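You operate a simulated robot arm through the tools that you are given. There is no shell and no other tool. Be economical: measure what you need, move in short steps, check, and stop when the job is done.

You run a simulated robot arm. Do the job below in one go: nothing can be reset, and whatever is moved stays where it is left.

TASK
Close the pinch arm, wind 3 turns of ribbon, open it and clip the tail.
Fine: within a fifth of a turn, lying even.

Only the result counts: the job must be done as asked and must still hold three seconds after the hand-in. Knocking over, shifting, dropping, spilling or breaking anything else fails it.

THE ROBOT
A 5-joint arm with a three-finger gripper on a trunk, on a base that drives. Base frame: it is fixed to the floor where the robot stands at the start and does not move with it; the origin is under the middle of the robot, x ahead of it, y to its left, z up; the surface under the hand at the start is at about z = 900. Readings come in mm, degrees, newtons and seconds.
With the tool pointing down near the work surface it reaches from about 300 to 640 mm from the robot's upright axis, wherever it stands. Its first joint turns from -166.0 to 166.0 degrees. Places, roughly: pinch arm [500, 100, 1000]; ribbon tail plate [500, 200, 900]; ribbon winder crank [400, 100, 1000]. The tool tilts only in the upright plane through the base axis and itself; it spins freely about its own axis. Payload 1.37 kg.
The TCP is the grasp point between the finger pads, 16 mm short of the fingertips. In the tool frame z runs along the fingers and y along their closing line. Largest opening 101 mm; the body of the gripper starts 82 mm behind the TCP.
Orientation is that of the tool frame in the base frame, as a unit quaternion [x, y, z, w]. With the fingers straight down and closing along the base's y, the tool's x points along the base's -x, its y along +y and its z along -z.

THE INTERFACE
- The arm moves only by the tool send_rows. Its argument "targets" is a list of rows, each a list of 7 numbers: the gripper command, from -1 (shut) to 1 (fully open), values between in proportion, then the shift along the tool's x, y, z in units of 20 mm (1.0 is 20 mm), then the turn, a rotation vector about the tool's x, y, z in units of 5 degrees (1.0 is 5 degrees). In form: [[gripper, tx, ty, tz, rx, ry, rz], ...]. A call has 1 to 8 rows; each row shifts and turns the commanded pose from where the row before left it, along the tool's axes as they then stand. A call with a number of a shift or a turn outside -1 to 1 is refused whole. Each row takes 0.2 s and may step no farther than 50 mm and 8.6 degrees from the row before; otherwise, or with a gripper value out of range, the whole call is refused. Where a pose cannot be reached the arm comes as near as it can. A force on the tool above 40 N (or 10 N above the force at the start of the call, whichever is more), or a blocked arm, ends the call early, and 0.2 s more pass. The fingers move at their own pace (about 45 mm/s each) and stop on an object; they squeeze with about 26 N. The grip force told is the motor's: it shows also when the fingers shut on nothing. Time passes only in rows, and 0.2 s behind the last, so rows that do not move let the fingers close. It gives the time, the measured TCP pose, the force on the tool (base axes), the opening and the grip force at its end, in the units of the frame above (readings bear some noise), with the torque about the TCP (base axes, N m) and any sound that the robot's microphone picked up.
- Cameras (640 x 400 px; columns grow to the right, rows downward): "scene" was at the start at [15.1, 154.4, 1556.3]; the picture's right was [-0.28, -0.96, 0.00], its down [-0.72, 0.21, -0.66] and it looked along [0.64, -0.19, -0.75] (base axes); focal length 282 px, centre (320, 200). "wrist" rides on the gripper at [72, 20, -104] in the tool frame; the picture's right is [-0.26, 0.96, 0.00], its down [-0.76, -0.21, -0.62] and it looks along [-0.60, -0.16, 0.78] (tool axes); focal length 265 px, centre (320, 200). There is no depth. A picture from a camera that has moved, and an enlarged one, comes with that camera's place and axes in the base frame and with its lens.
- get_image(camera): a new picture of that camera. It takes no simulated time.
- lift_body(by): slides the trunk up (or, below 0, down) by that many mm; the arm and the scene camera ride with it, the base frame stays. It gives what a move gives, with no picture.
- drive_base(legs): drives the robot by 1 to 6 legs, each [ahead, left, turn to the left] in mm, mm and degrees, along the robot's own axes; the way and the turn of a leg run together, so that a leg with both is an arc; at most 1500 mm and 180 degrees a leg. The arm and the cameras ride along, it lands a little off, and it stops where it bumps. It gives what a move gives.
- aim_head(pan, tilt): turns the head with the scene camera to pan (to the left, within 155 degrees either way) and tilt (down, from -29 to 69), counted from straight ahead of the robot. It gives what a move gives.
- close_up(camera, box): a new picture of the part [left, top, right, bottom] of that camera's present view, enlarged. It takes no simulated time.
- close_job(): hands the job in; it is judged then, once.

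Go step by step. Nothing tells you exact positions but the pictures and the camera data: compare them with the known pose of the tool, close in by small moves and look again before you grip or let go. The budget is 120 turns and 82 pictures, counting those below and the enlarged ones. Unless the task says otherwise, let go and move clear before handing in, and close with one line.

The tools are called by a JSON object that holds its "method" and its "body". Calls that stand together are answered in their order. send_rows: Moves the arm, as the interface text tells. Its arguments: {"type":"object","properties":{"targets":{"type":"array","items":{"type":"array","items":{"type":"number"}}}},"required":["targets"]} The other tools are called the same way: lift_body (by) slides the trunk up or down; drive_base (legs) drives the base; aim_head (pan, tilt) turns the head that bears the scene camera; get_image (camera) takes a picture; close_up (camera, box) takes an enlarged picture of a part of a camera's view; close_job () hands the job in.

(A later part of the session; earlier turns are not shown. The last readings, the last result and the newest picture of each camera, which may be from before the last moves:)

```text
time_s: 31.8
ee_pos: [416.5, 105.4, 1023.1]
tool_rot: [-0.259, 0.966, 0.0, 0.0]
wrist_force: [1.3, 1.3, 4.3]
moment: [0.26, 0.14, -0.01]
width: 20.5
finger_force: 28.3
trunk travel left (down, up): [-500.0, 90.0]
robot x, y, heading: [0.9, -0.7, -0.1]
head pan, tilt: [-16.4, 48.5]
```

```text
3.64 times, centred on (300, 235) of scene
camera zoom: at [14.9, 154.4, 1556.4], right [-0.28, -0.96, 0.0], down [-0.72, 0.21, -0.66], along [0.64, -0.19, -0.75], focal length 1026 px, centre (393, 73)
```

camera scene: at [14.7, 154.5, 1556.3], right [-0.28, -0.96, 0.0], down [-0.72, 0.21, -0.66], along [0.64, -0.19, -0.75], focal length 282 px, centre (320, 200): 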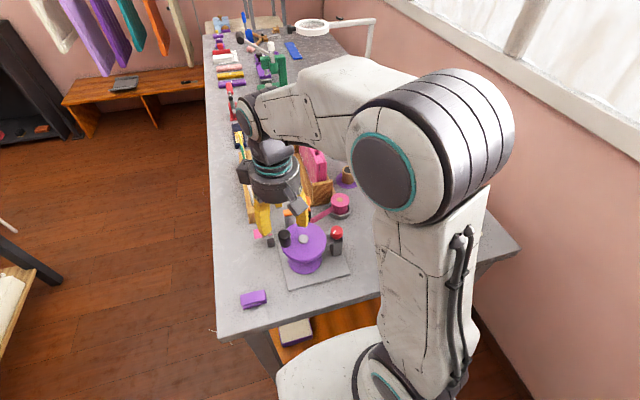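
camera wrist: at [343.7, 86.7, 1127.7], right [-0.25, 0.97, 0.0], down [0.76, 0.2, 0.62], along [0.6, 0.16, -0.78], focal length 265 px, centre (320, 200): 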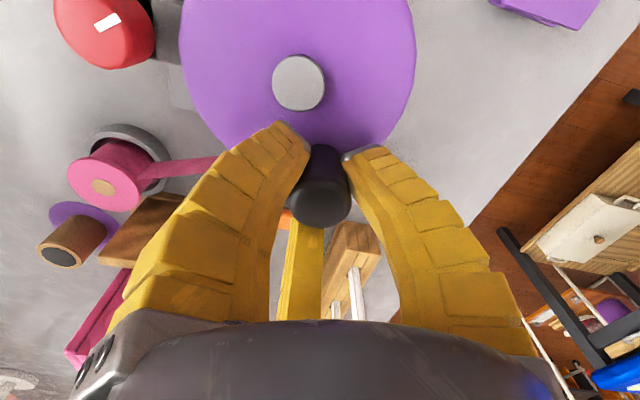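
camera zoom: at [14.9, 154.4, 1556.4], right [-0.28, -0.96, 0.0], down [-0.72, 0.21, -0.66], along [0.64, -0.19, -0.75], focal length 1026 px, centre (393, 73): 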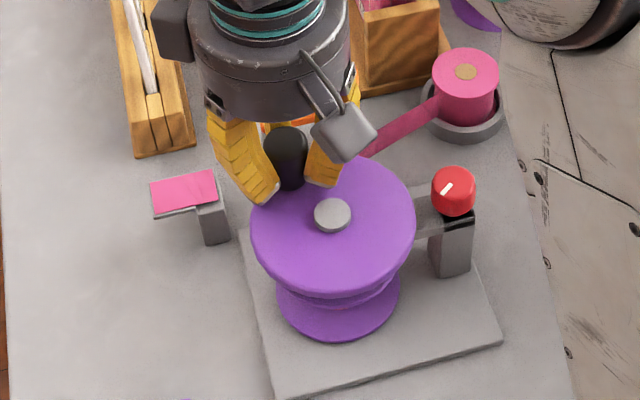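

Two turns and 60°. Finishing the third: 20 steps remain.

{"method": "send_rows", "body": {"targets": [[-1, 0.0915, -0.5471, 0, 0, 0, 0], [-1, 0.23, -0.5048, 0, 0, 0, 0], [-1, 0.3528, -0.428, 0, 0, 0, 0], [-1, 0.4516, -0.3221, 0, 0, 0, 0], [-1, 0.5196, -0.1943, 0, 0, 0, 0], [-1, 0.5521, -0.0531, 0, 0, 0, 0], [-1, 0.5471, 0.0915, 0, 0, 0, 0], [-1, 0.5048, 0.23, 0, 0, 0, 0]]}}

{"method": "send_rows", "body": {"targets": [[-1, 0.428, 0.3528, 0, 0, 0, 0], [-1, 0.3221, 0.4516, 0, 0, 0, 0], [-1, 0.1943, 0.5196, 0, 0, 0, 0], [-1, 0.0531, 0.5521, 0, 0, 0, 0], [-1, -0.0915, 0.5471, 0, 0, 0, 0], [-1, -0.23, 0.5048, 0, 0, 0, 0], [-1, -0.3528, 0.428, 0, 0, 0, 0], [-1, -0.4516, 0.3221, 0, 0, 0, 0]]}}

{"method": "send_rows", "body": {"targets": [[-1, -0.5196, 0.1943, 0, 0, 0, 0], [-1, -0.5521, 0.0531, 0, 0, 0, 0], [-1, -0.5471, -0.0915, 0, 0, 0, 0], [-1, -0.5048, -0.23, 0, 0, 0, 0]]}}

{"method": "get_image", "body": {"camera": "wrist"}}

```text
time_s: 33.6
ee_pos: [376.7, 44.1, 1024.8]
tool_rot: [-0.26, 0.966, -0.001, 0.0]
wrist_force: [-0.5, 0.6, 5.5]
moment: [0.16, 0.05, -0.01]
width: 20.3
finger_force: 28.5
trunk travel left (down, up): [-500.0, 90.0]
robot x, y, heading: [-1.8, -1.8, -0.1]
head pan, tilt: [-16.4, 48.5]
```

```text
time_s: 35.4
ee_pos: [343.7, 110.8, 1023.7]
tool_rot: [-0.258, 0.966, 0.0, 0.0]
wrist_force: [-0.9, 1.3, -3.4]
moment: [0.13, 0.33, -0.02]
width: 18.7
finger_force: 28.2
trunk travel left (down, up): [-500.0, 90.0]
robot x, y, heading: [0.2, 1.9, 0.2]
head pan, tilt: [-16.4, 48.5]
```

```text
time_s: 36.4
ee_pos: [380.5, 128.8, 1023.5]
tool_rot: [-0.259, 0.966, 0.0, 0.0]
wrist_force: [0.2, -6.1, -5.6]
moment: [-0.07, 0.25, -0.01]
width: 17.6
finger_force: 27.8
trunk travel left (down, up): [-500.0, 90.0]
robot x, y, heading: [0.7, 0.5, 0.2]
head pan, tilt: [-16.4, 48.5]
```

```text
42 pictures are left
camera wrist: at [308.6, 108.9, 1128.4], right [-0.25, 0.97, 0.0], down [0.76, 0.2, 0.62], along [0.6, 0.16, -0.78], focal length 265 px, centre (320, 200)
```

wrist: 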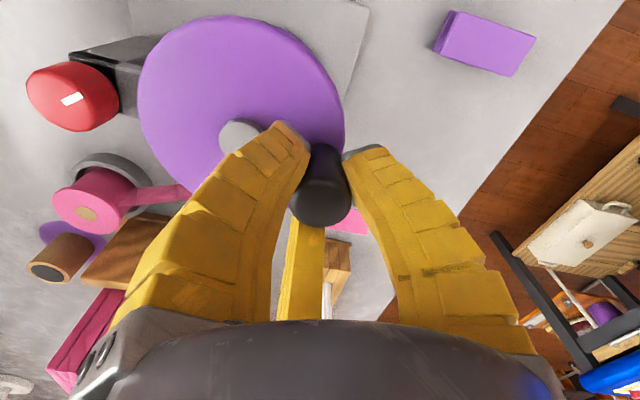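

Three full turns done, knob back at its start. Release and rise, then check drum and core.

{"method": "send_rows", "body": {"targets": [[0.2, 0, 0, 0, 0, 0, 0], [0.2, 0, 0, 0, 0, 0, 0], [0.2, 0, 0, -0.5, 0, 0, 0], [0.2, 0, 0, -1, 0, 0, 0], [0.2, 0, 0, -1, 0, 0, 0], [0.2, 0, 0, -1, 0, 0, 0]]}}

{"method": "close_up", "body": {"camera": "scene", "box": [230, 180, 370, 290]}}

```text
time_s: 37.8
ee_pos: [380.0, 129.1, 1093.6]
tool_rot: [-0.26, 0.966, 0.0, 0.0]
wrist_force: [-0.6, 0.9, 0.5]
moment: [-0.01, 0.0, 0.02]
width: 63.8
finger_force: 3.0
trunk travel left (down, up): [-500.0, 90.0]
robot x, y, heading: [-2.2, 2.9, 0.0]
head pan, tilt: [-16.4, 48.5]
```

```text
3.64 times, centred on (300, 235) of scene
camera zoom: at [14.9, 154.3, 1556.3], right [-0.28, -0.96, 0.0], down [-0.72, 0.21, -0.66], along [0.64, -0.19, -0.75], focal length 1026 px, centre (393, 73)
```

zoom: 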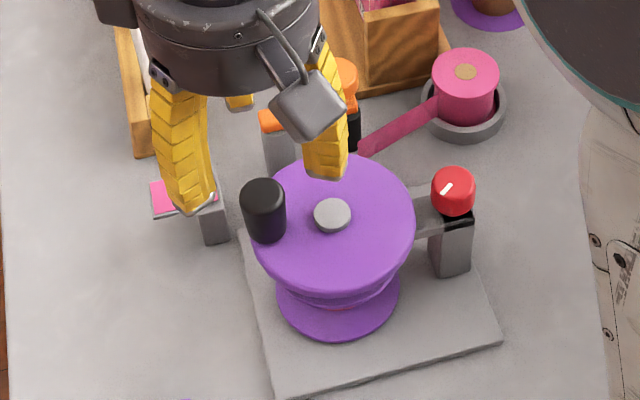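

Pink ribbon now shows on the core, and the knob is back where it began. Now above the closed pinch knob at about [498, 54].

{"method": "send_rows", "body": {"targets": [[0.2, -0.462, -0.886, 0, 0, 0, 0], [0.2, -0.462, -0.886, 0, 0, 0, 0], [0.2, -0.462, -0.886, 0, 0, 0, 0], [0.2, -0.462, -0.886, 0, 0, 0, 0], [0.2, -0.462, -0.886, 0, 0, 0, 0], [0.2, -0.462, -0.886, 0, 0, 0, 0], [0.2, -0.462, -0.886, 0, 0, 0, 0]]}}

{"method": "get_image", "body": {"camera": "wrist"}}

{"method": "close_up", "body": {"camera": "scene", "box": [230, 180, 370, 290]}}

```text
time_s: 39.4
ee_pos: [497.7, 54.8, 1091.8]
tool_rot: [-0.259, 0.966, 0.0, -0.001]
wrist_force: [-0.1, 0.8, 0.8]
moment: [0.03, 0.0, -0.02]
width: 64.4
finger_force: 2.4
trunk travel left (down, up): [-500.0, 90.0]
robot x, y, heading: [-1.5, -1.0, -0.1]
head pan, tilt: [-16.4, 48.5]
```

```text
40 pictures are left
camera wrist: at [425.3, 35.1, 1196.5], right [-0.25, 0.97, 0.0], down [0.76, 0.2, 0.62], along [0.6, 0.16, -0.78], focal length 265 px, centre (320, 200)
```

wrist: 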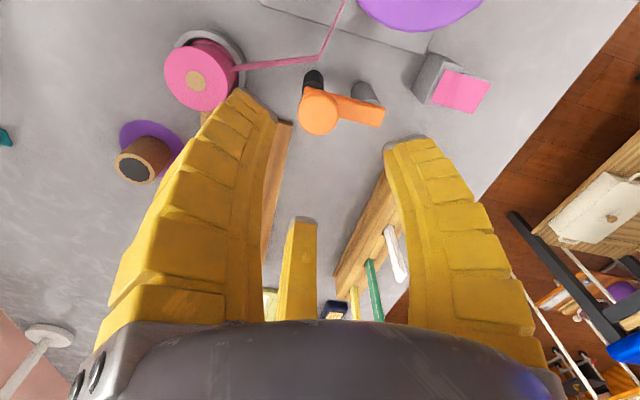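

```text
3.64 times, centred on (300, 235) of scene
camera zoom: at [15.5, 154.2, 1556.3], right [-0.28, -0.96, 0.0], down [-0.72, 0.21, -0.66], along [0.64, -0.19, -0.75], focal length 1026 px, centre (393, 73)
```

zoom: 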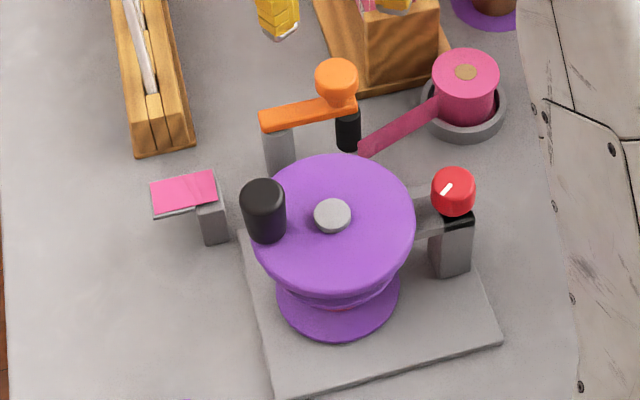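

Before opening, a look at the wound ribbon for evenness.

{"method": "close_up", "body": {"camera": "scene", "box": [295, 250, 345, 280]}}

{"method": "close_up", "body": {"camera": "wrist", "box": [230, 0, 400, 140]}}

```text
12.80 times, centred on (320, 265) of scene
camera zoom: at [15.5, 154.2, 1556.3], right [-0.28, -0.96, 0.0], down [-0.72, 0.21, -0.66], along [0.64, -0.19, -0.75], focal length 3612 px, centre (320, -632)
```

zoom: 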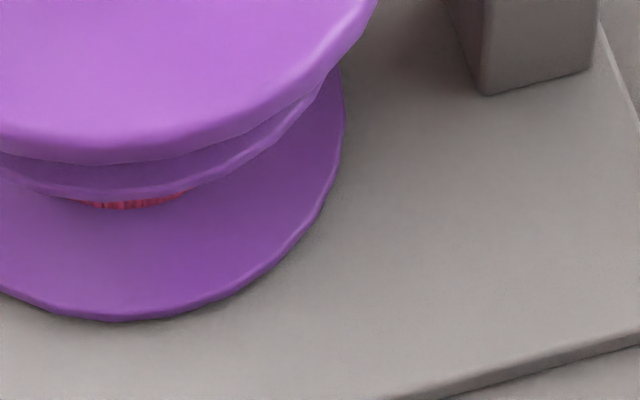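

```text
2.86 times, centred on (315, 70) of wrist
camera zoom: at [425.3, 35.1, 1196.5], right [-0.25, 0.97, 0.0], down [0.76, 0.2, 0.62], along [0.6, 0.16, -0.78], focal length 758 px, centre (334, 571)
```

zoom: 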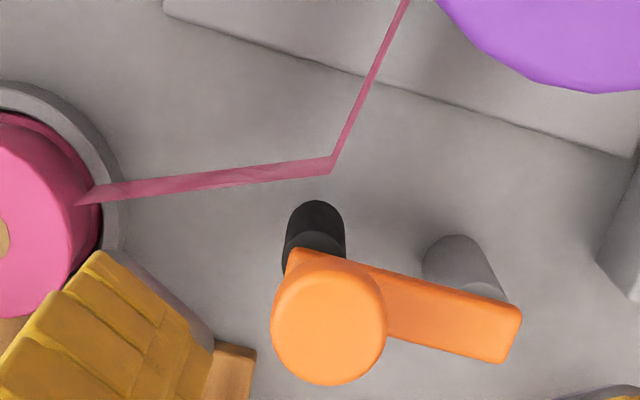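

The ribbon lies on the core without visible tangles. Now down onto the pinch knob.

{"method": "send_rows", "body": {"targets": [[0.2, 0, 0, 1, 0, 0, 0], [0.2, 0, 0, 1, 0, 0, 0], [0.2, 0, 0, 1, 0, 0, 0], [0.2, 0, 0, 1, 0, 0, 0], [0.2, 0, 0, 0.7, 0, 0, 0], [0.2, 0, 0, 0.6, 0, 0, 0]]}}

{"method": "get_image", "body": {"camera": "wrist"}}

```text
time_s: 40.8
ee_pos: [499.5, 54.0, 988.5]
tool_rot: [-0.258, 0.966, 0.0, 0.0]
wrist_force: [0.4, 0.7, -0.2]
moment: [-0.04, -0.02, -0.01]
width: 63.9
finger_force: 2.4
trunk travel left (down, up): [-500.0, 90.0]
robot x, y, heading: [2.3, 0.7, -0.3]
head pan, tilt: [-16.4, 48.5]
```

```text
36 pictures are left
camera wrist: at [427.8, 34.9, 1091.6], right [-0.25, 0.97, 0.0], down [0.76, 0.2, 0.62], along [0.6, 0.16, -0.78], focal length 265 px, centre (320, 200)
```

wrist: 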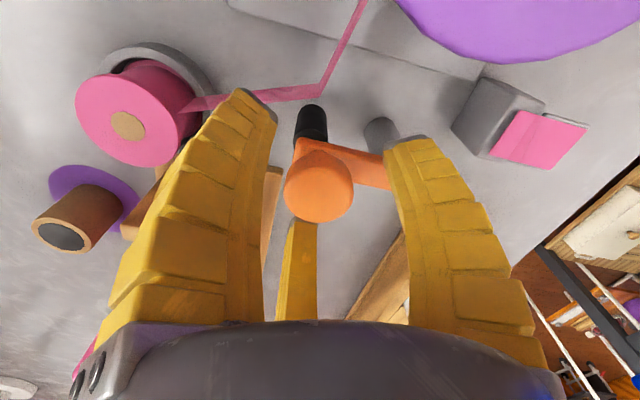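

Centred. Grip, then swing the arm back counter-clockwise.

{"method": "send_rows", "body": {"targets": [[-0.3, 0, 0, 0.15, 0, 0, 0], [-1, 0, 0, 0, 0, 0, 0], [-1, 0, 0, 0, 0, 0, 0], [-1, 0, 0, 0, 0, 0, 0]]}}

{"method": "send_rows", "body": {"targets": [[-1, -0.22, -0.096, 0, 0, 0, -1], [-1, -0.22, -0.096, 0, 0, 0, -1], [-1, -0.22, -0.096, 0, 0, 0, -1], [-1, -0.22, -0.096, 0, 0, 0, -1], [-1, -0.22, -0.096, 0, 0, 0, -1]]}}

{"method": "get_image", "body": {"camera": "wrist"}}

```text
time_s: 41.8
ee_pos: [498.7, 53.8, 984.6]
tool_rot: [-0.258, 0.966, 0.001, -0.001]
wrist_force: [-2.0, -5.4, -3.3]
moment: [0.0, -0.01, 0.07]
width: 28.2
finger_force: 28.0
trunk travel left (down, up): [-500.0, 90.0]
robot x, y, heading: [1.2, 2.6, -0.0]
head pan, tilt: [-16.4, 48.5]
```

```text
time_s: 43.0
ee_pos: [523.5, 59.2, 983.3]
tool_rot: [-0.463, 0.886, 0.001, 0.002]
wrist_force: [2.7, -11.4, -10.3]
moment: [0.06, 0.02, 0.14]
width: 27.1
finger_force: 27.8
trunk travel left (down, up): [-500.0, 90.0]
robot x, y, heading: [-0.2, -1.4, 0.1]
head pan, tilt: [-16.4, 48.5]
```

```text
35 pictures are left
camera wrist: at [465.5, 11.6, 1088.1], right [-0.64, 0.77, 0.0], down [0.6, 0.5, 0.62], along [0.48, 0.4, -0.78], focal length 265 px, centre (320, 200)
```

wrist: 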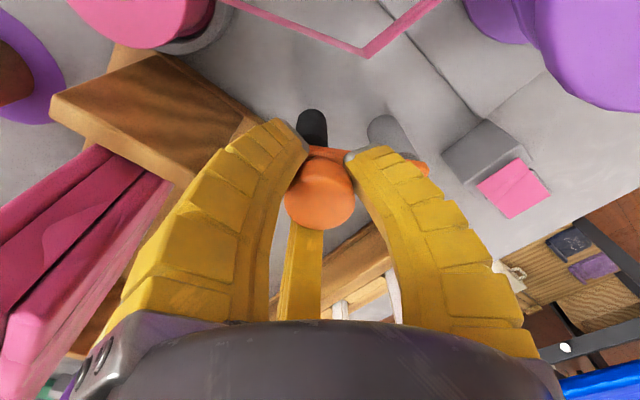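

Moving well; five more steps to the open end.

{"method": "send_rows", "body": {"targets": [[-1, -0.21, -0.12, 0, 0, 0, -1], [-1, -0.23, -0.1, 0, 0, 0, -1], [-1, -0.23, -0.1, 0, 0, 0, -1], [-1, -0.23, -0.1, 0, 0, 0, -1], [-1, -0.23, -0.1, 0, 0, 0, -1]]}}

{"method": "get_image", "body": {"camera": "wrist"}}

```text
time_s: 44.2
ee_pos: [540.0, 77.7, 983.2]
tool_rot: [-0.644, 0.765, 0.001, 0.0]
wrist_force: [-1.0, -5.3, -10.9]
moment: [0.02, 0.11, 0.21]
width: 26.4
finger_force: 27.5
trunk travel left (down, up): [-500.0, 90.0]
robot x, y, heading: [-1.5, 0.5, -0.2]
head pan, tilt: [-16.4, 48.5]
```

```text
34 pictures are left
camera wrist: at [508.5, 8.9, 1088.2], right [-0.9, 0.43, 0.0], down [0.34, 0.71, 0.62], along [0.26, 0.56, -0.78], focal length 265 px, centre (320, 200)
```

wrist: 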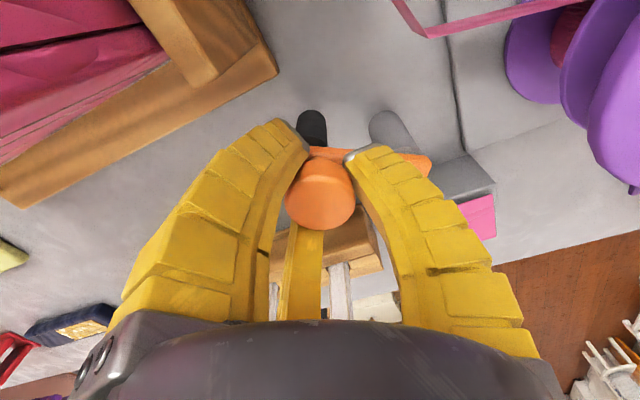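

Back at its open place; one more small step to see whether it is the stop, and a look at the wound core.

{"method": "send_rows", "body": {"targets": [[-1, -0.23, -0.1, 0, 0, 0, -1], [-1, 0, 0, 0, 0, 0, 0]]}}

{"method": "close_up", "body": {"camera": "wrist", "box": [390, 0, 640, 160]}}

```text
time_s: 44.8
ee_pos: [539.7, 77.7, 983.6]
tool_rot: [-0.675, 0.738, 0.002, -0.001]
wrist_force: [-12.5, -18.0, -7.7]
moment: [-0.09, 0.09, -0.51]
width: 25.7
finger_force: 27.7
trunk travel left (down, up): [-500.0, 90.0]
robot x, y, heading: [-1.5, 0.7, -0.1]
head pan, tilt: [-16.4, 48.5]
```

```text
2.50 times, centred on (515, 80) of wrist
camera zoom: at [514.8, 7.1, 1088.4], right [-0.94, 0.35, 0.0], down [0.28, 0.73, 0.62], along [0.21, 0.58, -0.78], focal length 664 px, centre (-168, 500)
```

zoom: 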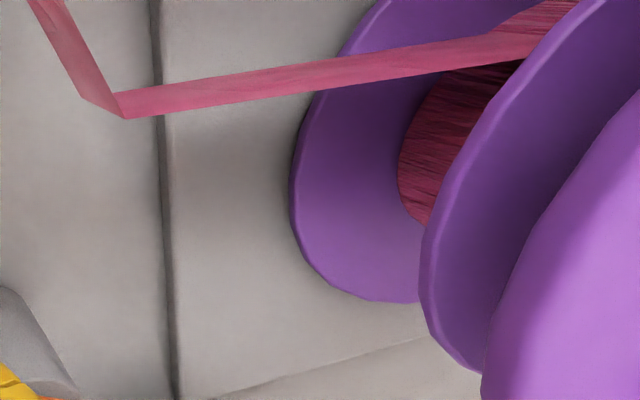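

It is at its open stop and the ribbon lies evenly on the core. Release, rise, and look at the tail plate.

{"method": "send_rows", "body": {"targets": [[-1, 0.23, 0.1, 0, 0, 0, 0], [0.2, 0, 0, 0, 0, 0, 0], [0.2, 0, 0, 0, 0, 0, 0], [0.2, 0, 0, 0, 0, 0, 0]]}}

{"method": "send_rows", "body": {"targets": [[0.2, 0, 0, -0.5, 0, 0, 0], [0.2, 0, 0, -1, 0, 0, 0], [0.2, 0, 0, -1, 0, 0, 0], [0.2, 0, 0, -1, 0, 0, 0]]}}

{"method": "get_image", "body": {"camera": "wrist"}}

{"method": "close_up", "body": {"camera": "scene", "box": [240, 190, 320, 260]}}

```text
time_s: 45.8
ee_pos: [540.0, 75.9, 984.2]
tool_rot: [-0.676, 0.737, 0.0, 0.001]
wrist_force: [-0.2, -0.1, 0.7]
moment: [0.01, -0.03, 0.02]
width: 64.1
finger_force: 2.2
trunk travel left (down, up): [-500.0, 90.0]
robot x, y, heading: [-0.2, 1.4, 0.3]
head pan, tilt: [-16.4, 48.5]
```

```text
time_s: 46.8
ee_pos: [540.1, 75.9, 1054.1]
tool_rot: [-0.676, 0.737, -0.001, 0.0]
wrist_force: [-0.7, 0.1, 0.4]
moment: [0.01, 0.01, 0.02]
width: 64.0
finger_force: 3.0
trunk travel left (down, up): [-500.0, 90.0]
robot x, y, heading: [-2.9, 3.5, -0.0]
head pan, tilt: [-16.4, 48.5]
```

```text
32 pictures are left
camera wrist: at [514.2, 5.5, 1158.4], right [-0.94, 0.35, 0.0], down [0.27, 0.74, 0.62], along [0.22, 0.58, -0.78], focal length 265 px, centre (320, 200)
```

wrist: 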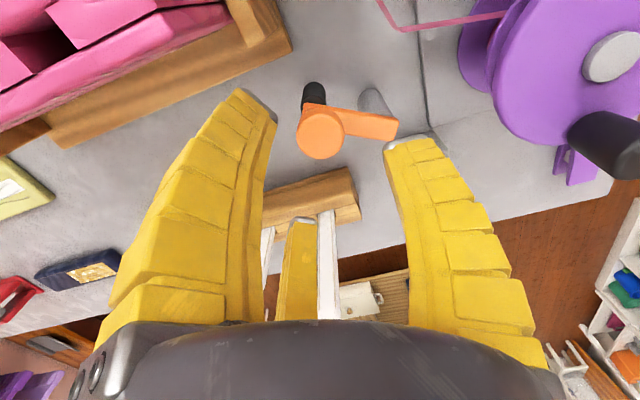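

```text
5.71 times, centred on (280, 225) of scene
camera zoom: at [14.9, 154.3, 1556.3], right [-0.28, -0.96, 0.0], down [-0.72, 0.21, -0.66], along [0.64, -0.19, -0.75], focal length 1612 px, centre (549, 57)
```

zoom: 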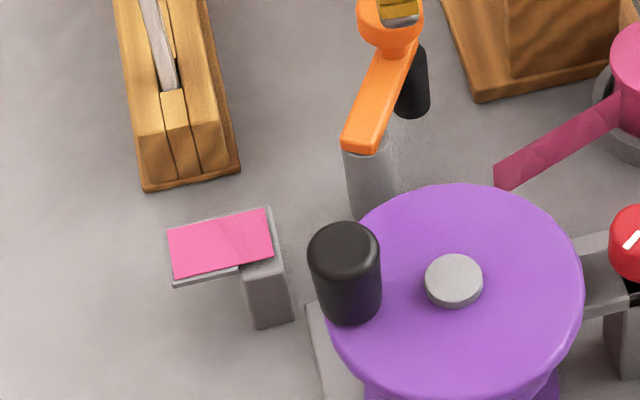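

The tail is a pink strip lying on a fixed thin plate; the purple piece near the table corner looks like a U-shaped clip to push onto that plate. I look at it closely.

{"method": "close_up", "body": {"camera": "scene", "box": [230, 280, 280, 320]}}

{"method": "close_up", "body": {"camera": "wrist", "box": [530, 120, 630, 200]}}

```text
10.00 times, centred on (255, 300) of scene
camera zoom: at [14.9, 154.3, 1556.3], right [-0.28, -0.96, 0.0], down [-0.72, 0.21, -0.66], along [0.64, -0.19, -0.75], focal length 2822 px, centre (970, -800)
```

zoom: 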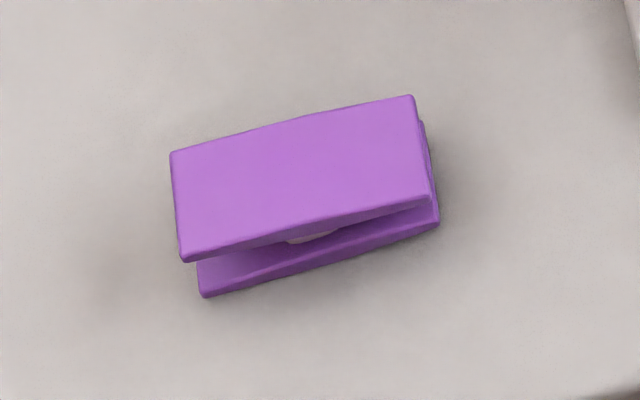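

```text
5.00 times, centred on (580, 160) of wrist
camera zoom: at [514.2, 5.5, 1158.4], right [-0.94, 0.35, 0.0], down [0.27, 0.74, 0.62], along [0.22, 0.58, -0.78], focal length 1327 px, centre (-980, 400)
```

zoom: 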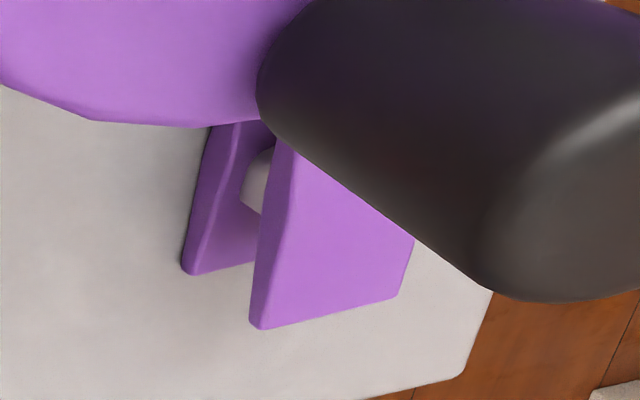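

The clip is two hinged plates, lying near [313, 227]; I go nearer to study it.

{"method": "send_rows", "body": {"targets": [[0.2, 0, 0, -1, 0, 0, 0], [0.2, 0, 0, -1, 0, 0, 0], [0.2, -0.432, 0.987, 0, 0, 0, 0], [0.2, -0.432, 0.987, 0, 0, 0, 0], [0.2, -0.432, 0.987, 0, 0, 0, 0], [0.2, -0.432, 0.987, 0, 0, 0, 0], [0.2, -0.432, 0.987, 0, 0, 0, 0], [0.2, -0.432, 0.987, 0, 0, 0, 0]]}}

{"method": "send_rows", "body": {"targets": [[0.2, -0.432, 0.987, 0, 0, 0, 0], [0.2, -0.432, 0.987, 0, 0, 0, 0], [0.2, -0.432, 0.987, 0, 0, 0, 0], [0.2, -0.432, 0.987, 0, 0, 0, 0], [0.2, 0, 0.7, 0.5, 0, 0, 0]]}}

{"method": "get_image", "body": {"camera": "wrist"}}

```text
time_s: 48.6
ee_pos: [426.4, 136.8, 1094.9]
tool_rot: [-0.675, 0.737, -0.001, 0.001]
wrist_force: [-0.2, -0.5, 0.0]
moment: [0.01, -0.05, 0.02]
width: 63.8
finger_force: 2.7
trunk travel left (down, up): [-500.0, 90.0]
robot x, y, heading: [-1.6, -0.8, -0.1]
head pan, tilt: [-16.4, 48.5]
```

```text
time_s: 49.8
ee_pos: [336.4, 180.0, 1083.6]
tool_rot: [-0.675, 0.737, -0.001, 0.0]
wrist_force: [-0.2, 0.0, 0.1]
moment: [0.0, 0.0, 0.0]
width: 64.0
finger_force: 2.7
trunk travel left (down, up): [-500.0, 90.0]
robot x, y, heading: [-1.2, -0.8, -0.1]
head pan, tilt: [-16.4, 48.5]
```

```text
28 pictures are left
camera wrist: at [310.3, 109.2, 1188.0], right [-0.94, 0.35, 0.0], down [0.27, 0.74, 0.62], along [0.22, 0.58, -0.78], focal length 265 px, centre (320, 200)
```

wrist: 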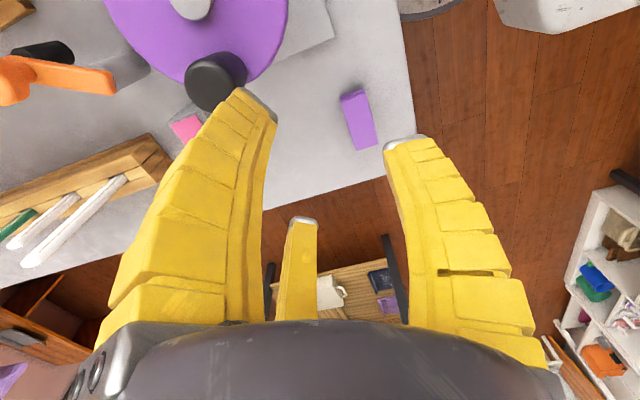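

{"method": "close_up", "body": {"camera": "wrist", "box": [320, 75, 400, 165]}}

{"method": "close_up", "body": {"camera": "wrist", "box": [120, 60, 280, 180]}}

```text
4.44 times, centred on (360, 120) of wrist
camera zoom: at [310.3, 109.2, 1188.0], right [-0.94, 0.35, 0.0], down [0.27, 0.74, 0.62], along [0.22, 0.58, -0.78], focal length 1180 px, centre (142, 556)
```

zoom: 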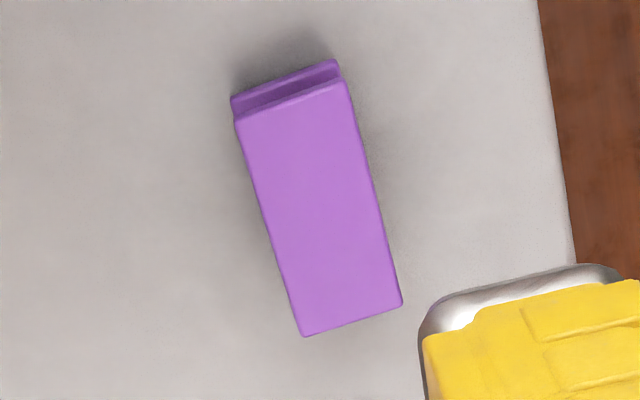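

```text
3.33 times, centred on (200, 120) of wrist
camera zoom: at [310.3, 109.2, 1188.0], right [-0.94, 0.35, 0.0], down [0.27, 0.74, 0.62], along [0.22, 0.58, -0.78], focal length 885 px, centre (720, 467)
```

zoom: 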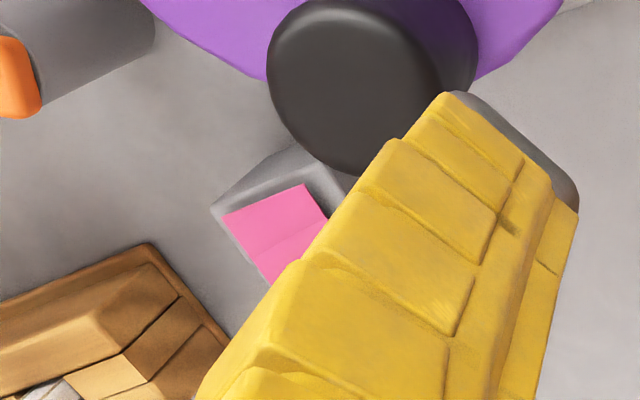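

The clip lies with its long axis along y (about 56×26 mm, centre [310, 224]), mouth towards −y; the tail plate spans x 451–480, y 153–198 at z ≈ 950 with its free end at +y. So I'll grip the clip's rear by its sides and push it onto the plate; first hover above.

{"method": "send_rows", "body": {"targets": [[0.2, 0, 0, 0, 0, 0, -1], [0.2, -0.93, 0.44, 0.5, 0, 0, 0], [0.2, -0.93, 0.44, 0.5, 0, 0, 0], [0.2, -0.93, 0.44, 0.5, 0, 0, 0], [0.2, 0, 0, 1, 0, 0, 0], [0.2, 0, 0, 1, 0, 0, 0], [0.2, 0, 0, 0.8, 0, 0, 0]]}}

{"method": "get_image", "body": {"camera": "wrist"}}

```text
time_s: 51.4
ee_pos: [311.1, 235.5, 997.8]
tool_rot: [0.708, -0.707, -0.001, 0.0]
wrist_force: [0.4, 0.3, 0.6]
moment: [0.03, 0.0, 0.02]
width: 64.2
finger_force: 2.4
trunk travel left (down, up): [-500.0, 90.0]
robot x, y, heading: [0.4, -3.8, 0.1]
head pan, tilt: [-16.4, 48.5]
```

```text
25 pictures are left
camera wrist: at [291.7, 163.2, 1101.7], right [-0.96, 0.26, 0.0], down [0.21, 0.76, 0.62], along [0.16, 0.6, -0.78], focal length 265 px, centre (320, 200)
```

wrist: 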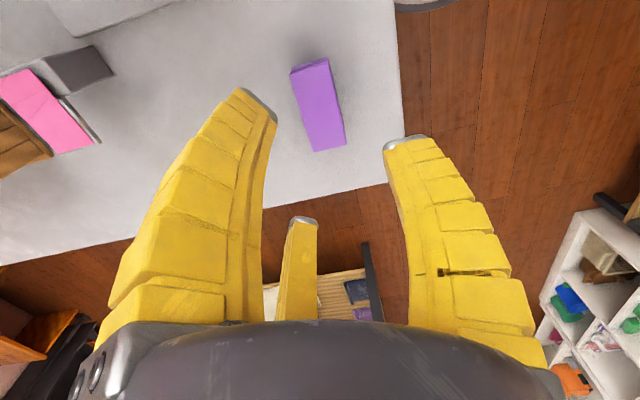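

Shift 3.5 mm toward the robot and come lower.

{"method": "send_rows", "body": {"targets": [[0.2, 0, 0.17, 0.8, 0, 0, 0], [0.2, 0, 0, 0.8, 0, 0, 0], [0.2, 0, 0, 0.6, 0, 0, 0]]}}

{"method": "close_up", "body": {"camera": "wrist", "box": [220, 60, 420, 220]}}

{"method": "close_up", "body": {"camera": "scene", "box": [210, 260, 300, 330]}}

```text
time_s: 52.2
ee_pos: [308.2, 235.2, 953.0]
tool_rot: [0.707, -0.707, 0.0, 0.0]
wrist_force: [-0.2, 0.2, -0.3]
moment: [0.01, 0.01, -0.01]
width: 63.9
finger_force: 2.4
trunk travel left (down, up): [-500.0, 90.0]
robot x, y, heading: [0.9, 1.7, -0.2]
head pan, tilt: [-16.4, 48.5]
```

```text
2.50 times, centred on (320, 140) of wrist
camera zoom: at [287.7, 163.1, 1057.9], right [-0.96, 0.26, 0.0], down [0.21, 0.76, 0.62], along [0.16, 0.6, -0.78], focal length 664 px, centre (320, 350)
```

zoom: 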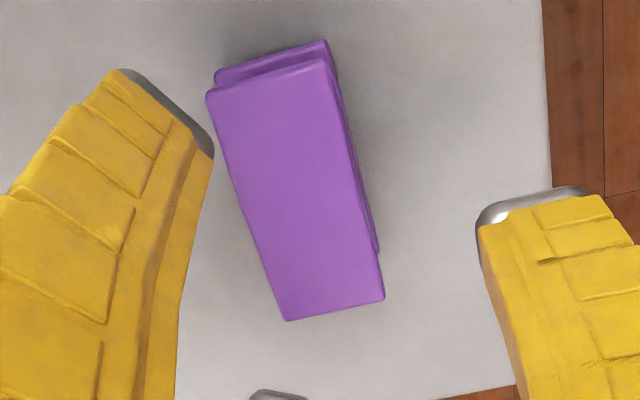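

```text
5.71 times, centred on (255, 295) of scene
camera zoom: at [15.1, 154.5, 1556.3], right [-0.28, -0.96, 0.0], down [-0.72, 0.21, -0.66], along [0.64, -0.19, -0.75], focal length 1612 px, centre (691, -343)
```

zoom: 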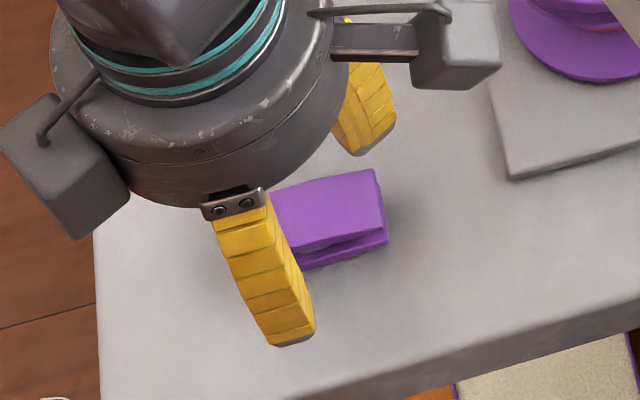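

The clip looks like a spring peg: jaws together at −y, handles apart at +y. I grip its sides at the rear half and lift to inspect the mouth.

{"method": "send_rows", "body": {"targets": [[0.2, 0, 0, 0.8, 0, 0, 0], [0.2, 0, 0, 0.6, 0, 0, 0], [0.2, 0, 0, 0.25, 0, 0, 0], [-0.2, 0, 0, 0, 0, 0, 0], [-1, 0, 0, 0, 0, 0, 0], [-1, 0, 0, 0, 0, 0, 0], [-1, 0, 0, 0, 0, 0, 0]]}}

{"method": "get_image", "body": {"camera": "wrist"}}

```text
time_s: 53.8
ee_pos: [307.7, 235.8, 922.3]
tool_rot: [-0.707, 0.707, -0.001, 0.001]
wrist_force: [-1.9, 1.1, 5.3]
moment: [0.16, 0.1, 0.03]
width: 27.2
finger_force: 25.9
trunk travel left (down, up): [-500.0, 90.0]
robot x, y, heading: [0.7, -2.0, 0.1]
head pan, tilt: [-16.4, 48.5]
```

```text
22 pictures are left
camera wrist: at [287.2, 162.9, 1026.0], right [-0.96, 0.26, 0.0], down [0.21, 0.76, 0.62], along [0.16, 0.6, -0.78], focal length 265 px, centre (320, 200)
```

wrist: 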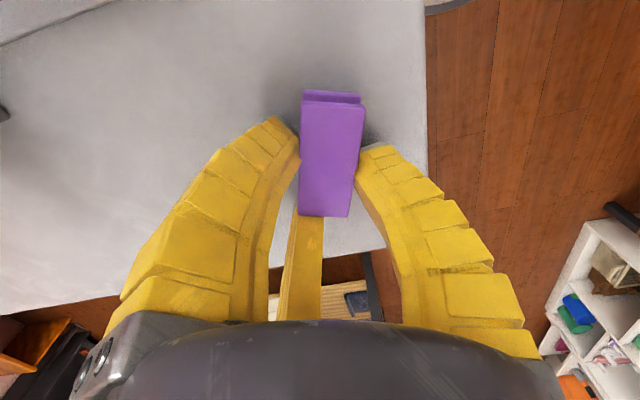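

Gripped, 27 mm; the clip turned about 17° in the jaws, which I can undo by turning the tool. Lift it and inspect.

{"method": "send_rows", "body": {"targets": [[-1, 0, 0, -0.5, 0, 0, 0], [-1, 0, 0, -1, 0, 0, -1], [-1, 0, 0, -1, 0, 0, -1], [-1, 0, 0, -1, 0, 0, -1], [-1, 0, 0, -0.5, 0, 0, -0.3]]}}

{"method": "close_up", "body": {"camera": "wrist", "box": [240, 60, 420, 240]}}

{"method": "close_up", "body": {"camera": "scene", "box": [210, 250, 300, 320]}}

```text
time_s: 55.0
ee_pos: [306.9, 237.6, 1001.5]
tool_rot: [0.802, -0.598, 0.0, 0.0]
wrist_force: [-0.1, -0.4, -1.0]
moment: [0.0, -0.03, 0.01]
width: 23.9
finger_force: 25.6
trunk travel left (down, up): [-500.0, 90.0]
robot x, y, heading: [0.8, -3.3, 0.0]
head pan, tilt: [-16.4, 48.5]
```

```text
2.22 times, centred on (330, 150) of wrist
camera zoom: at [309.1, 161.6, 1104.9], right [-1.0, -0.02, 0.0], down [-0.02, 0.78, 0.62], along [-0.01, 0.62, -0.78], focal length 590 px, centre (298, 311)
```

zoom: 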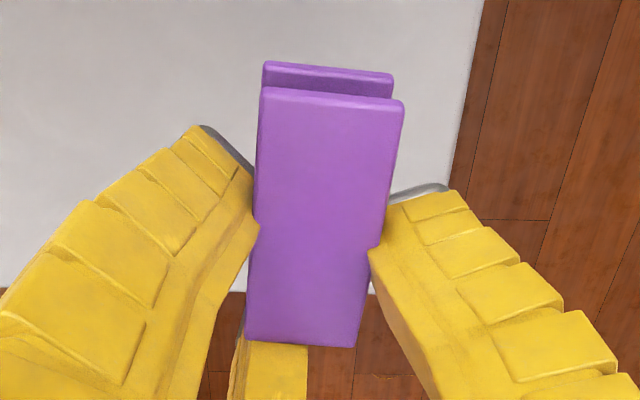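

```text
5.71 times, centred on (255, 285) of scene
camera zoom: at [14.9, 154.3, 1556.3], right [-0.28, -0.96, 0.0], down [-0.72, 0.21, -0.66], along [0.64, -0.19, -0.75], focal length 1612 px, centre (691, -286)
```

zoom: 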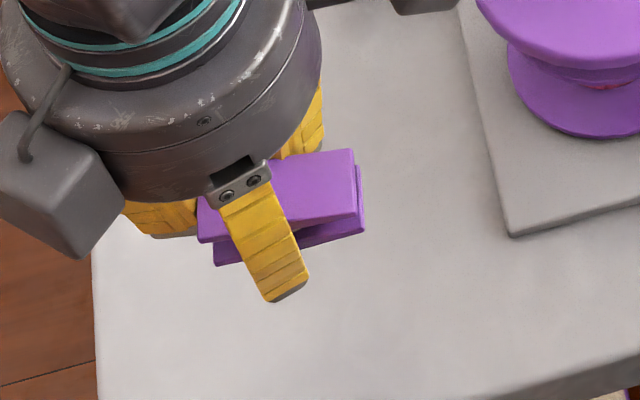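

It lifted cleanly. A tighter look at the mouth.

{"method": "close_up", "body": {"camera": "scene", "box": [236, 270, 266, 300]}}

```text
13.33 times, centred on (251, 285) of scene
camera zoom: at [14.9, 154.3, 1556.3], right [-0.28, -0.96, 0.0], down [-0.72, 0.21, -0.66], along [0.64, -0.19, -0.75], focal length 3762 px, centre (1240, -933)
```

zoom: 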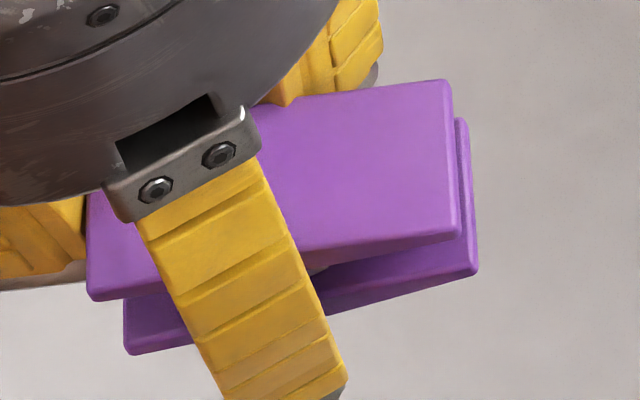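

Now I carry the clip to the +y side of the plate, with its mouth pointing −y, stopping about 14 mm short and a little high.

{"method": "send_rows", "body": {"targets": [[-1, 0, 0, 0, 0, 0, -0.66], [-1, 0.255, -0.975, 0, 0, 0, 0], [-1, 0.255, -0.975, 0, 0, 0, 0], [-1, 0.255, -0.975, 0, 0, 0, 0], [-1, 0.255, -0.975, 0, 0, 0, 0], [-1, 0.255, -0.975, 0, 0, 0, 0], [-1, 0.255, -0.975, 0, 0, 0, 0], [-1, 0.255, -0.975, 0, 0, 0, 0]]}}

{"method": "send_rows", "body": {"targets": [[-1, 0.255, -0.975, 0.3, 0, 0, 0], [-1, 0, 0, 0.8, 0, 0, 0], [-1, 0, 0, 0.5, 0, 0, 0]]}}

{"method": "get_image", "body": {"camera": "wrist"}}

{"method": "close_up", "body": {"camera": "scene", "box": [225, 195, 305, 265]}}

```text
time_s: 56.8
ee_pos: [447.5, 247.4, 999.1]
tool_rot: [0.818, -0.575, 0.001, 0.0]
wrist_force: [0.1, 0.4, 0.9]
moment: [-0.01, 0.02, 0.01]
width: 23.8
finger_force: 25.8
trunk travel left (down, up): [-500.0, 90.0]
robot x, y, heading: [-0.7, 2.4, 0.3]
head pan, tilt: [-16.4, 48.5]
```

```text
time_s: 57.6
ee_pos: [466.9, 250.0, 969.1]
tool_rot: [0.818, -0.575, 0.0, 0.0]
wrist_force: [0.9, -0.3, 0.1]
moment: [0.0, -0.03, 0.02]
width: 23.5
finger_force: 26.0
trunk travel left (down, up): [-500.0, 90.0]
robot x, y, heading: [-2.9, -0.5, -0.1]
head pan, tilt: [-16.4, 48.5]
```

```text
18 pictures are left
camera wrist: at [473.6, 175.0, 1073.5], right [-1.0, -0.08, 0.0], down [-0.06, 0.78, 0.62], along [-0.05, 0.62, -0.78], focal length 265 px, centre (320, 200)
```

wrist: 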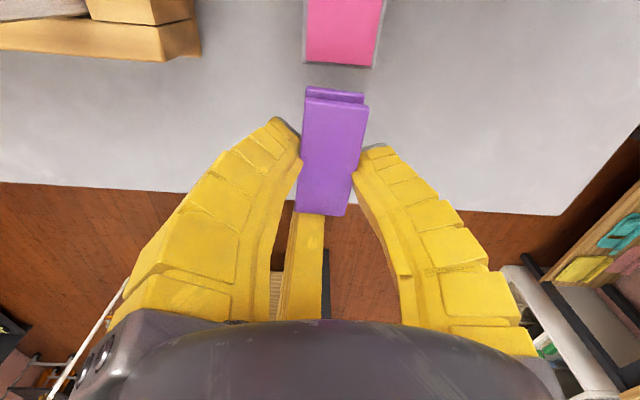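

```text
5.71 times, centred on (265, 230) of scene
camera zoom: at [15.1, 154.5, 1556.3], right [-0.28, -0.96, 0.0], down [-0.72, 0.21, -0.66], along [0.64, -0.19, -0.75], focal length 1612 px, centre (634, 29)
```

zoom: 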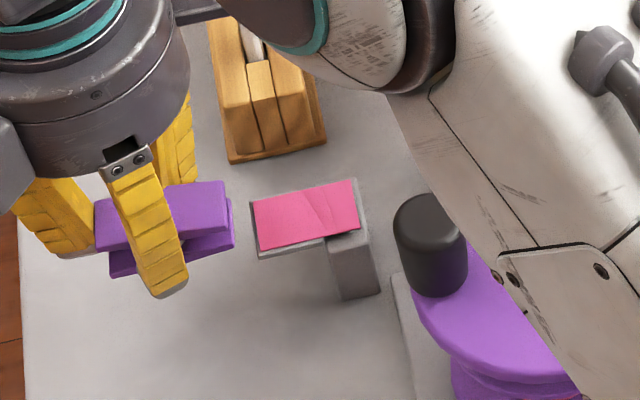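

Well aligned sideways; now a tight look at the heights of mouth and plate.

{"method": "close_up", "body": {"camera": "scene", "box": [240, 222, 280, 247]}}

{"method": "close_up", "body": {"camera": "wrist", "box": [280, 30, 400, 120]}}

```text
16.00 times, centred on (260, 234) of scene
camera zoom: at [15.1, 154.5, 1556.3], right [-0.28, -0.96, 0.0], down [-0.72, 0.21, -0.66], along [0.64, -0.19, -0.75], focal length 4514 px, centre (1280, -352)
```

zoom: 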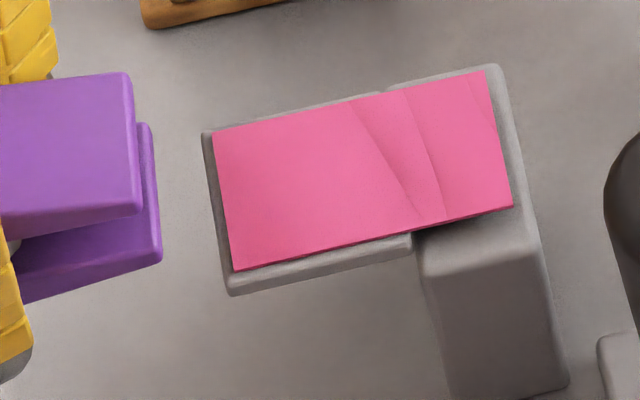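

```text
4.44 times, centred on (340, 75) of wrist
camera zoom: at [473.6, 175.0, 1073.5], right [-1.0, -0.08, 0.0], down [-0.06, 0.78, 0.62], along [-0.05, 0.62, -0.78], focal length 1180 px, centre (231, 756)
```

zoom: 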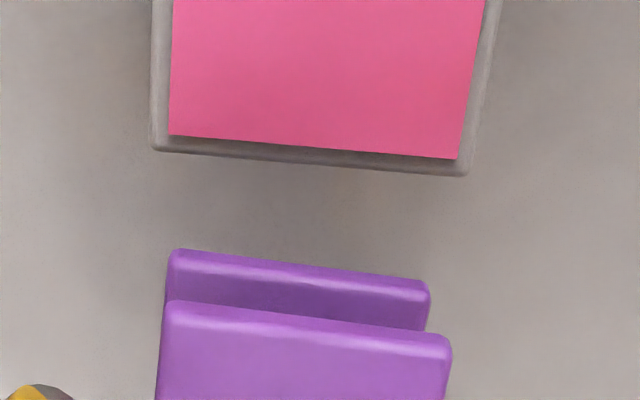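

By direct comparison in the picture the mouth is some 12–16 mm above the plate (jaw gap about 6 mm, plate about 5 mm). Lower 11 mm and look again.

{"method": "send_rows", "body": {"targets": [[-1, 0, 0, 0.55, 0, 0, 0], [-1, 0, 0, 0, 0, 0, 0]]}}

{"method": "close_up", "body": {"camera": "scene", "box": [240, 222, 280, 247]}}

```text
time_s: 58.2
ee_pos: [467.3, 251.0, 958.2]
tool_rot: [0.818, -0.575, 0.0, 0.0]
wrist_force: [0.0, 0.9, 0.3]
moment: [-0.01, -0.02, 0.04]
width: 23.4
finger_force: 26.0
trunk travel left (down, up): [-500.0, 90.0]
robot x, y, heading: [2.1, 2.2, -0.6]
head pan, tilt: [-16.4, 48.5]
```

```text
16.00 times, centred on (260, 234) of scene
camera zoom: at [15.1, 154.5, 1556.3], right [-0.28, -0.96, 0.0], down [-0.72, 0.21, -0.66], along [0.64, -0.19, -0.75], focal length 4514 px, centre (1280, -352)
```

zoom: 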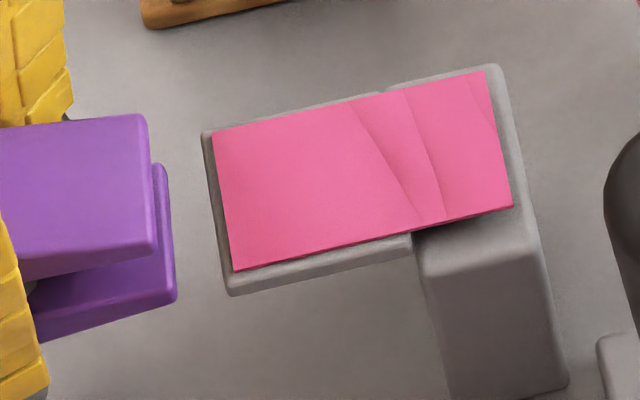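

Still about 6 mm high; lower 6 mm and shift 1 mm outward, then check.

{"method": "send_rows", "body": {"targets": [[-1, 0.017, -0.05, 0.3, 0, 0, 0], [-1, 0, 0, 0, 0, 0, 0]]}}

{"method": "close_up", "body": {"camera": "scene", "box": [240, 222, 280, 247]}}

{"method": "close_up", "body": {"camera": "wrist", "box": [280, 30, 400, 120]}}

```text
time_s: 58.8
ee_pos: [468.5, 251.2, 953.5]
tool_rot: [0.818, -0.575, 0.0, -0.001]
wrist_force: [-0.4, -0.3, -0.9]
moment: [0.0, 0.04, 0.03]
width: 23.4
finger_force: 26.4
trunk travel left (down, up): [-500.0, 90.0]
robot x, y, heading: [-1.7, -0.7, -0.2]
head pan, tilt: [-16.4, 48.5]
```

```text
16.00 times, centred on (260, 234) of scene
camera zoom: at [15.1, 154.5, 1556.3], right [-0.28, -0.96, 0.0], down [-0.72, 0.21, -0.66], along [0.64, -0.19, -0.75], focal length 4514 px, centre (1280, -352)
```

zoom: 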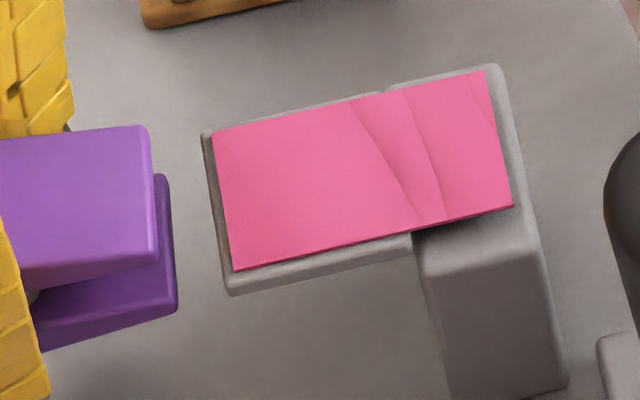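

```text
4.44 times, centred on (340, 75) of wrist
camera zoom: at [475.0, 175.3, 1057.4], right [-1.0, -0.08, 0.0], down [-0.06, 0.78, 0.62], along [-0.05, 0.62, -0.78], focal length 1180 px, centre (231, 756)
```

zoom: 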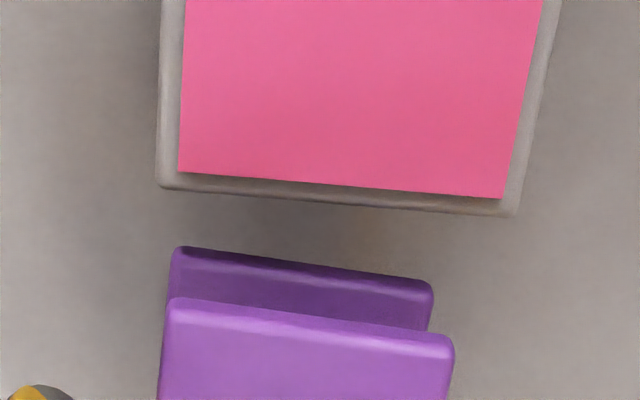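

Triangulating both cameras: mouth gap centre z ≈ 949.5, plate centre ≈ 950.6, and the clip sits 2 mm too far in x. Small correction, then push in 13 mm.

{"method": "send_rows", "body": {"targets": [[-1, -0.026, 0.07, -0.055, 0, 0, 0], [-1, 0.2, 0.073, 0, 0, 0, 0], [-1, 0.2, 0.073, 0, 0, 0, 0], [-1, 0.2, 0.073, 0, 0, 0, 0]]}}

{"method": "close_up", "body": {"camera": "scene", "box": [240, 222, 280, 247]}}

```text
time_s: 59.8
ee_pos: [468.0, 237.6, 953.2]
tool_rot: [0.818, -0.575, 0.0, -0.001]
wrist_force: [-0.1, 0.6, -0.4]
moment: [-0.01, 0.0, 0.0]
width: 23.2
finger_force: 25.3
trunk travel left (down, up): [-500.0, 90.0]
robot x, y, heading: [0.4, -3.2, 0.1]
head pan, tilt: [-16.4, 48.5]
```

```text
16.00 times, centred on (260, 234) of scene
camera zoom: at [15.1, 154.4, 1556.3], right [-0.28, -0.96, 0.0], down [-0.72, 0.21, -0.66], along [0.64, -0.19, -0.75], focal length 4514 px, centre (1280, -352)
```

zoom: 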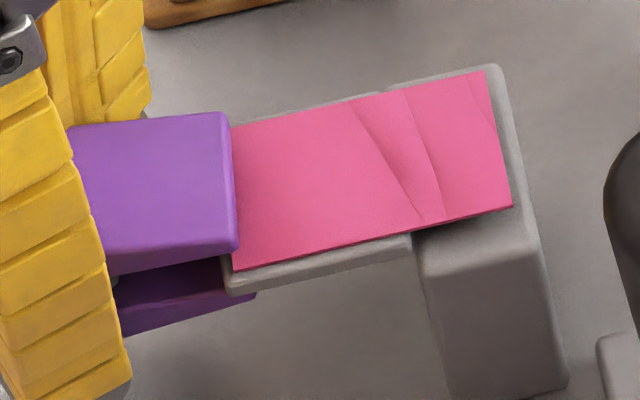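

The plate is inside the mouth with no contact force. Push on 12 mm.

{"method": "send_rows", "body": {"targets": [[-1, 0.19, 0.069, 0, 0, 0, 0], [-1, 0.19, 0.069, 0, 0, 0, 0], [-1, 0.19, 0.069, 0, 0, 0, 0], [-1, 0, 0, 0, 0, 0, 0]]}}

{"method": "close_up", "body": {"camera": "scene", "box": [240, 222, 280, 247]}}

```text
time_s: 60.8
ee_pos: [468.2, 224.7, 953.2]
tool_rot: [0.818, -0.575, 0.0, 0.001]
wrist_force: [-0.3, -0.7, 0.1]
moment: [0.04, -0.02, 0.04]
width: 22.9
finger_force: 26.5
trunk travel left (down, up): [-500.0, 90.0]
robot x, y, heading: [0.9, -4.8, -0.1]
head pan, tilt: [-16.4, 48.5]
```

```text
16.00 times, centred on (260, 234) of scene
camera zoom: at [15.0, 155.5, 1556.2], right [-0.28, -0.96, 0.0], down [-0.72, 0.21, -0.66], along [0.64, -0.19, -0.75], focal length 4514 px, centre (1280, -352)
```

zoom: 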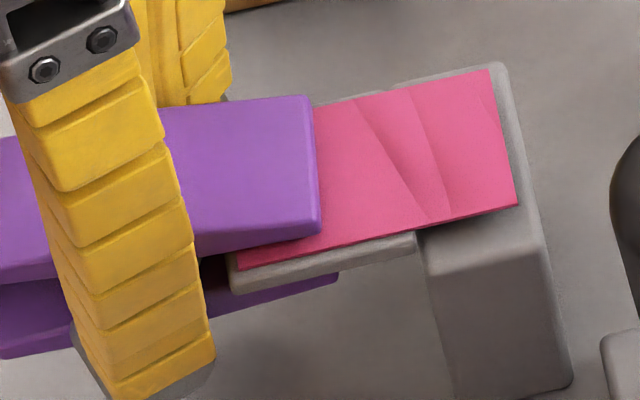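

The clip is about 15 mm on, free of force; 4 mm more, then release gently.

{"method": "send_rows", "body": {"targets": [[-1, 0.19, 0.069, 0, 0, 0, 0], [-1, 0, 0, 0, 0, 0, 0], [-0.4, 0, 0, 0, 0, 0, 0], [0, 0, 0, 0, 0, 0, 0], [0.2, 0, 0, 0, 0, 0, 0], [0.2, 0, 0, 0, 0, 0, 0]]}}

{"method": "close_up", "body": {"camera": "scene", "box": [235, 217, 285, 252]}}

```text
time_s: 62.2
ee_pos: [467.8, 221.8, 953.7]
tool_rot: [0.818, -0.575, 0.0, -0.001]
wrist_force: [-0.4, -0.4, 0.6]
moment: [-0.01, 0.02, -0.02]
width: 64.1
finger_force: 2.5
trunk travel left (down, up): [-500.0, 90.0]
robot x, y, heading: [0.3, -3.8, -0.0]
head pan, tilt: [-16.4, 48.5]
```

```text
11.43 times, centred on (260, 234) of scene
camera zoom: at [15.1, 154.4, 1556.3], right [-0.28, -0.96, 0.0], down [-0.72, 0.21, -0.66], along [0.64, -0.19, -0.75], focal length 3225 px, centre (1006, -194)
```

zoom: 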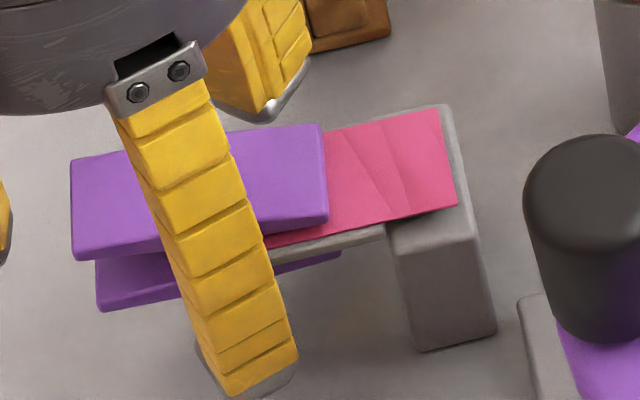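

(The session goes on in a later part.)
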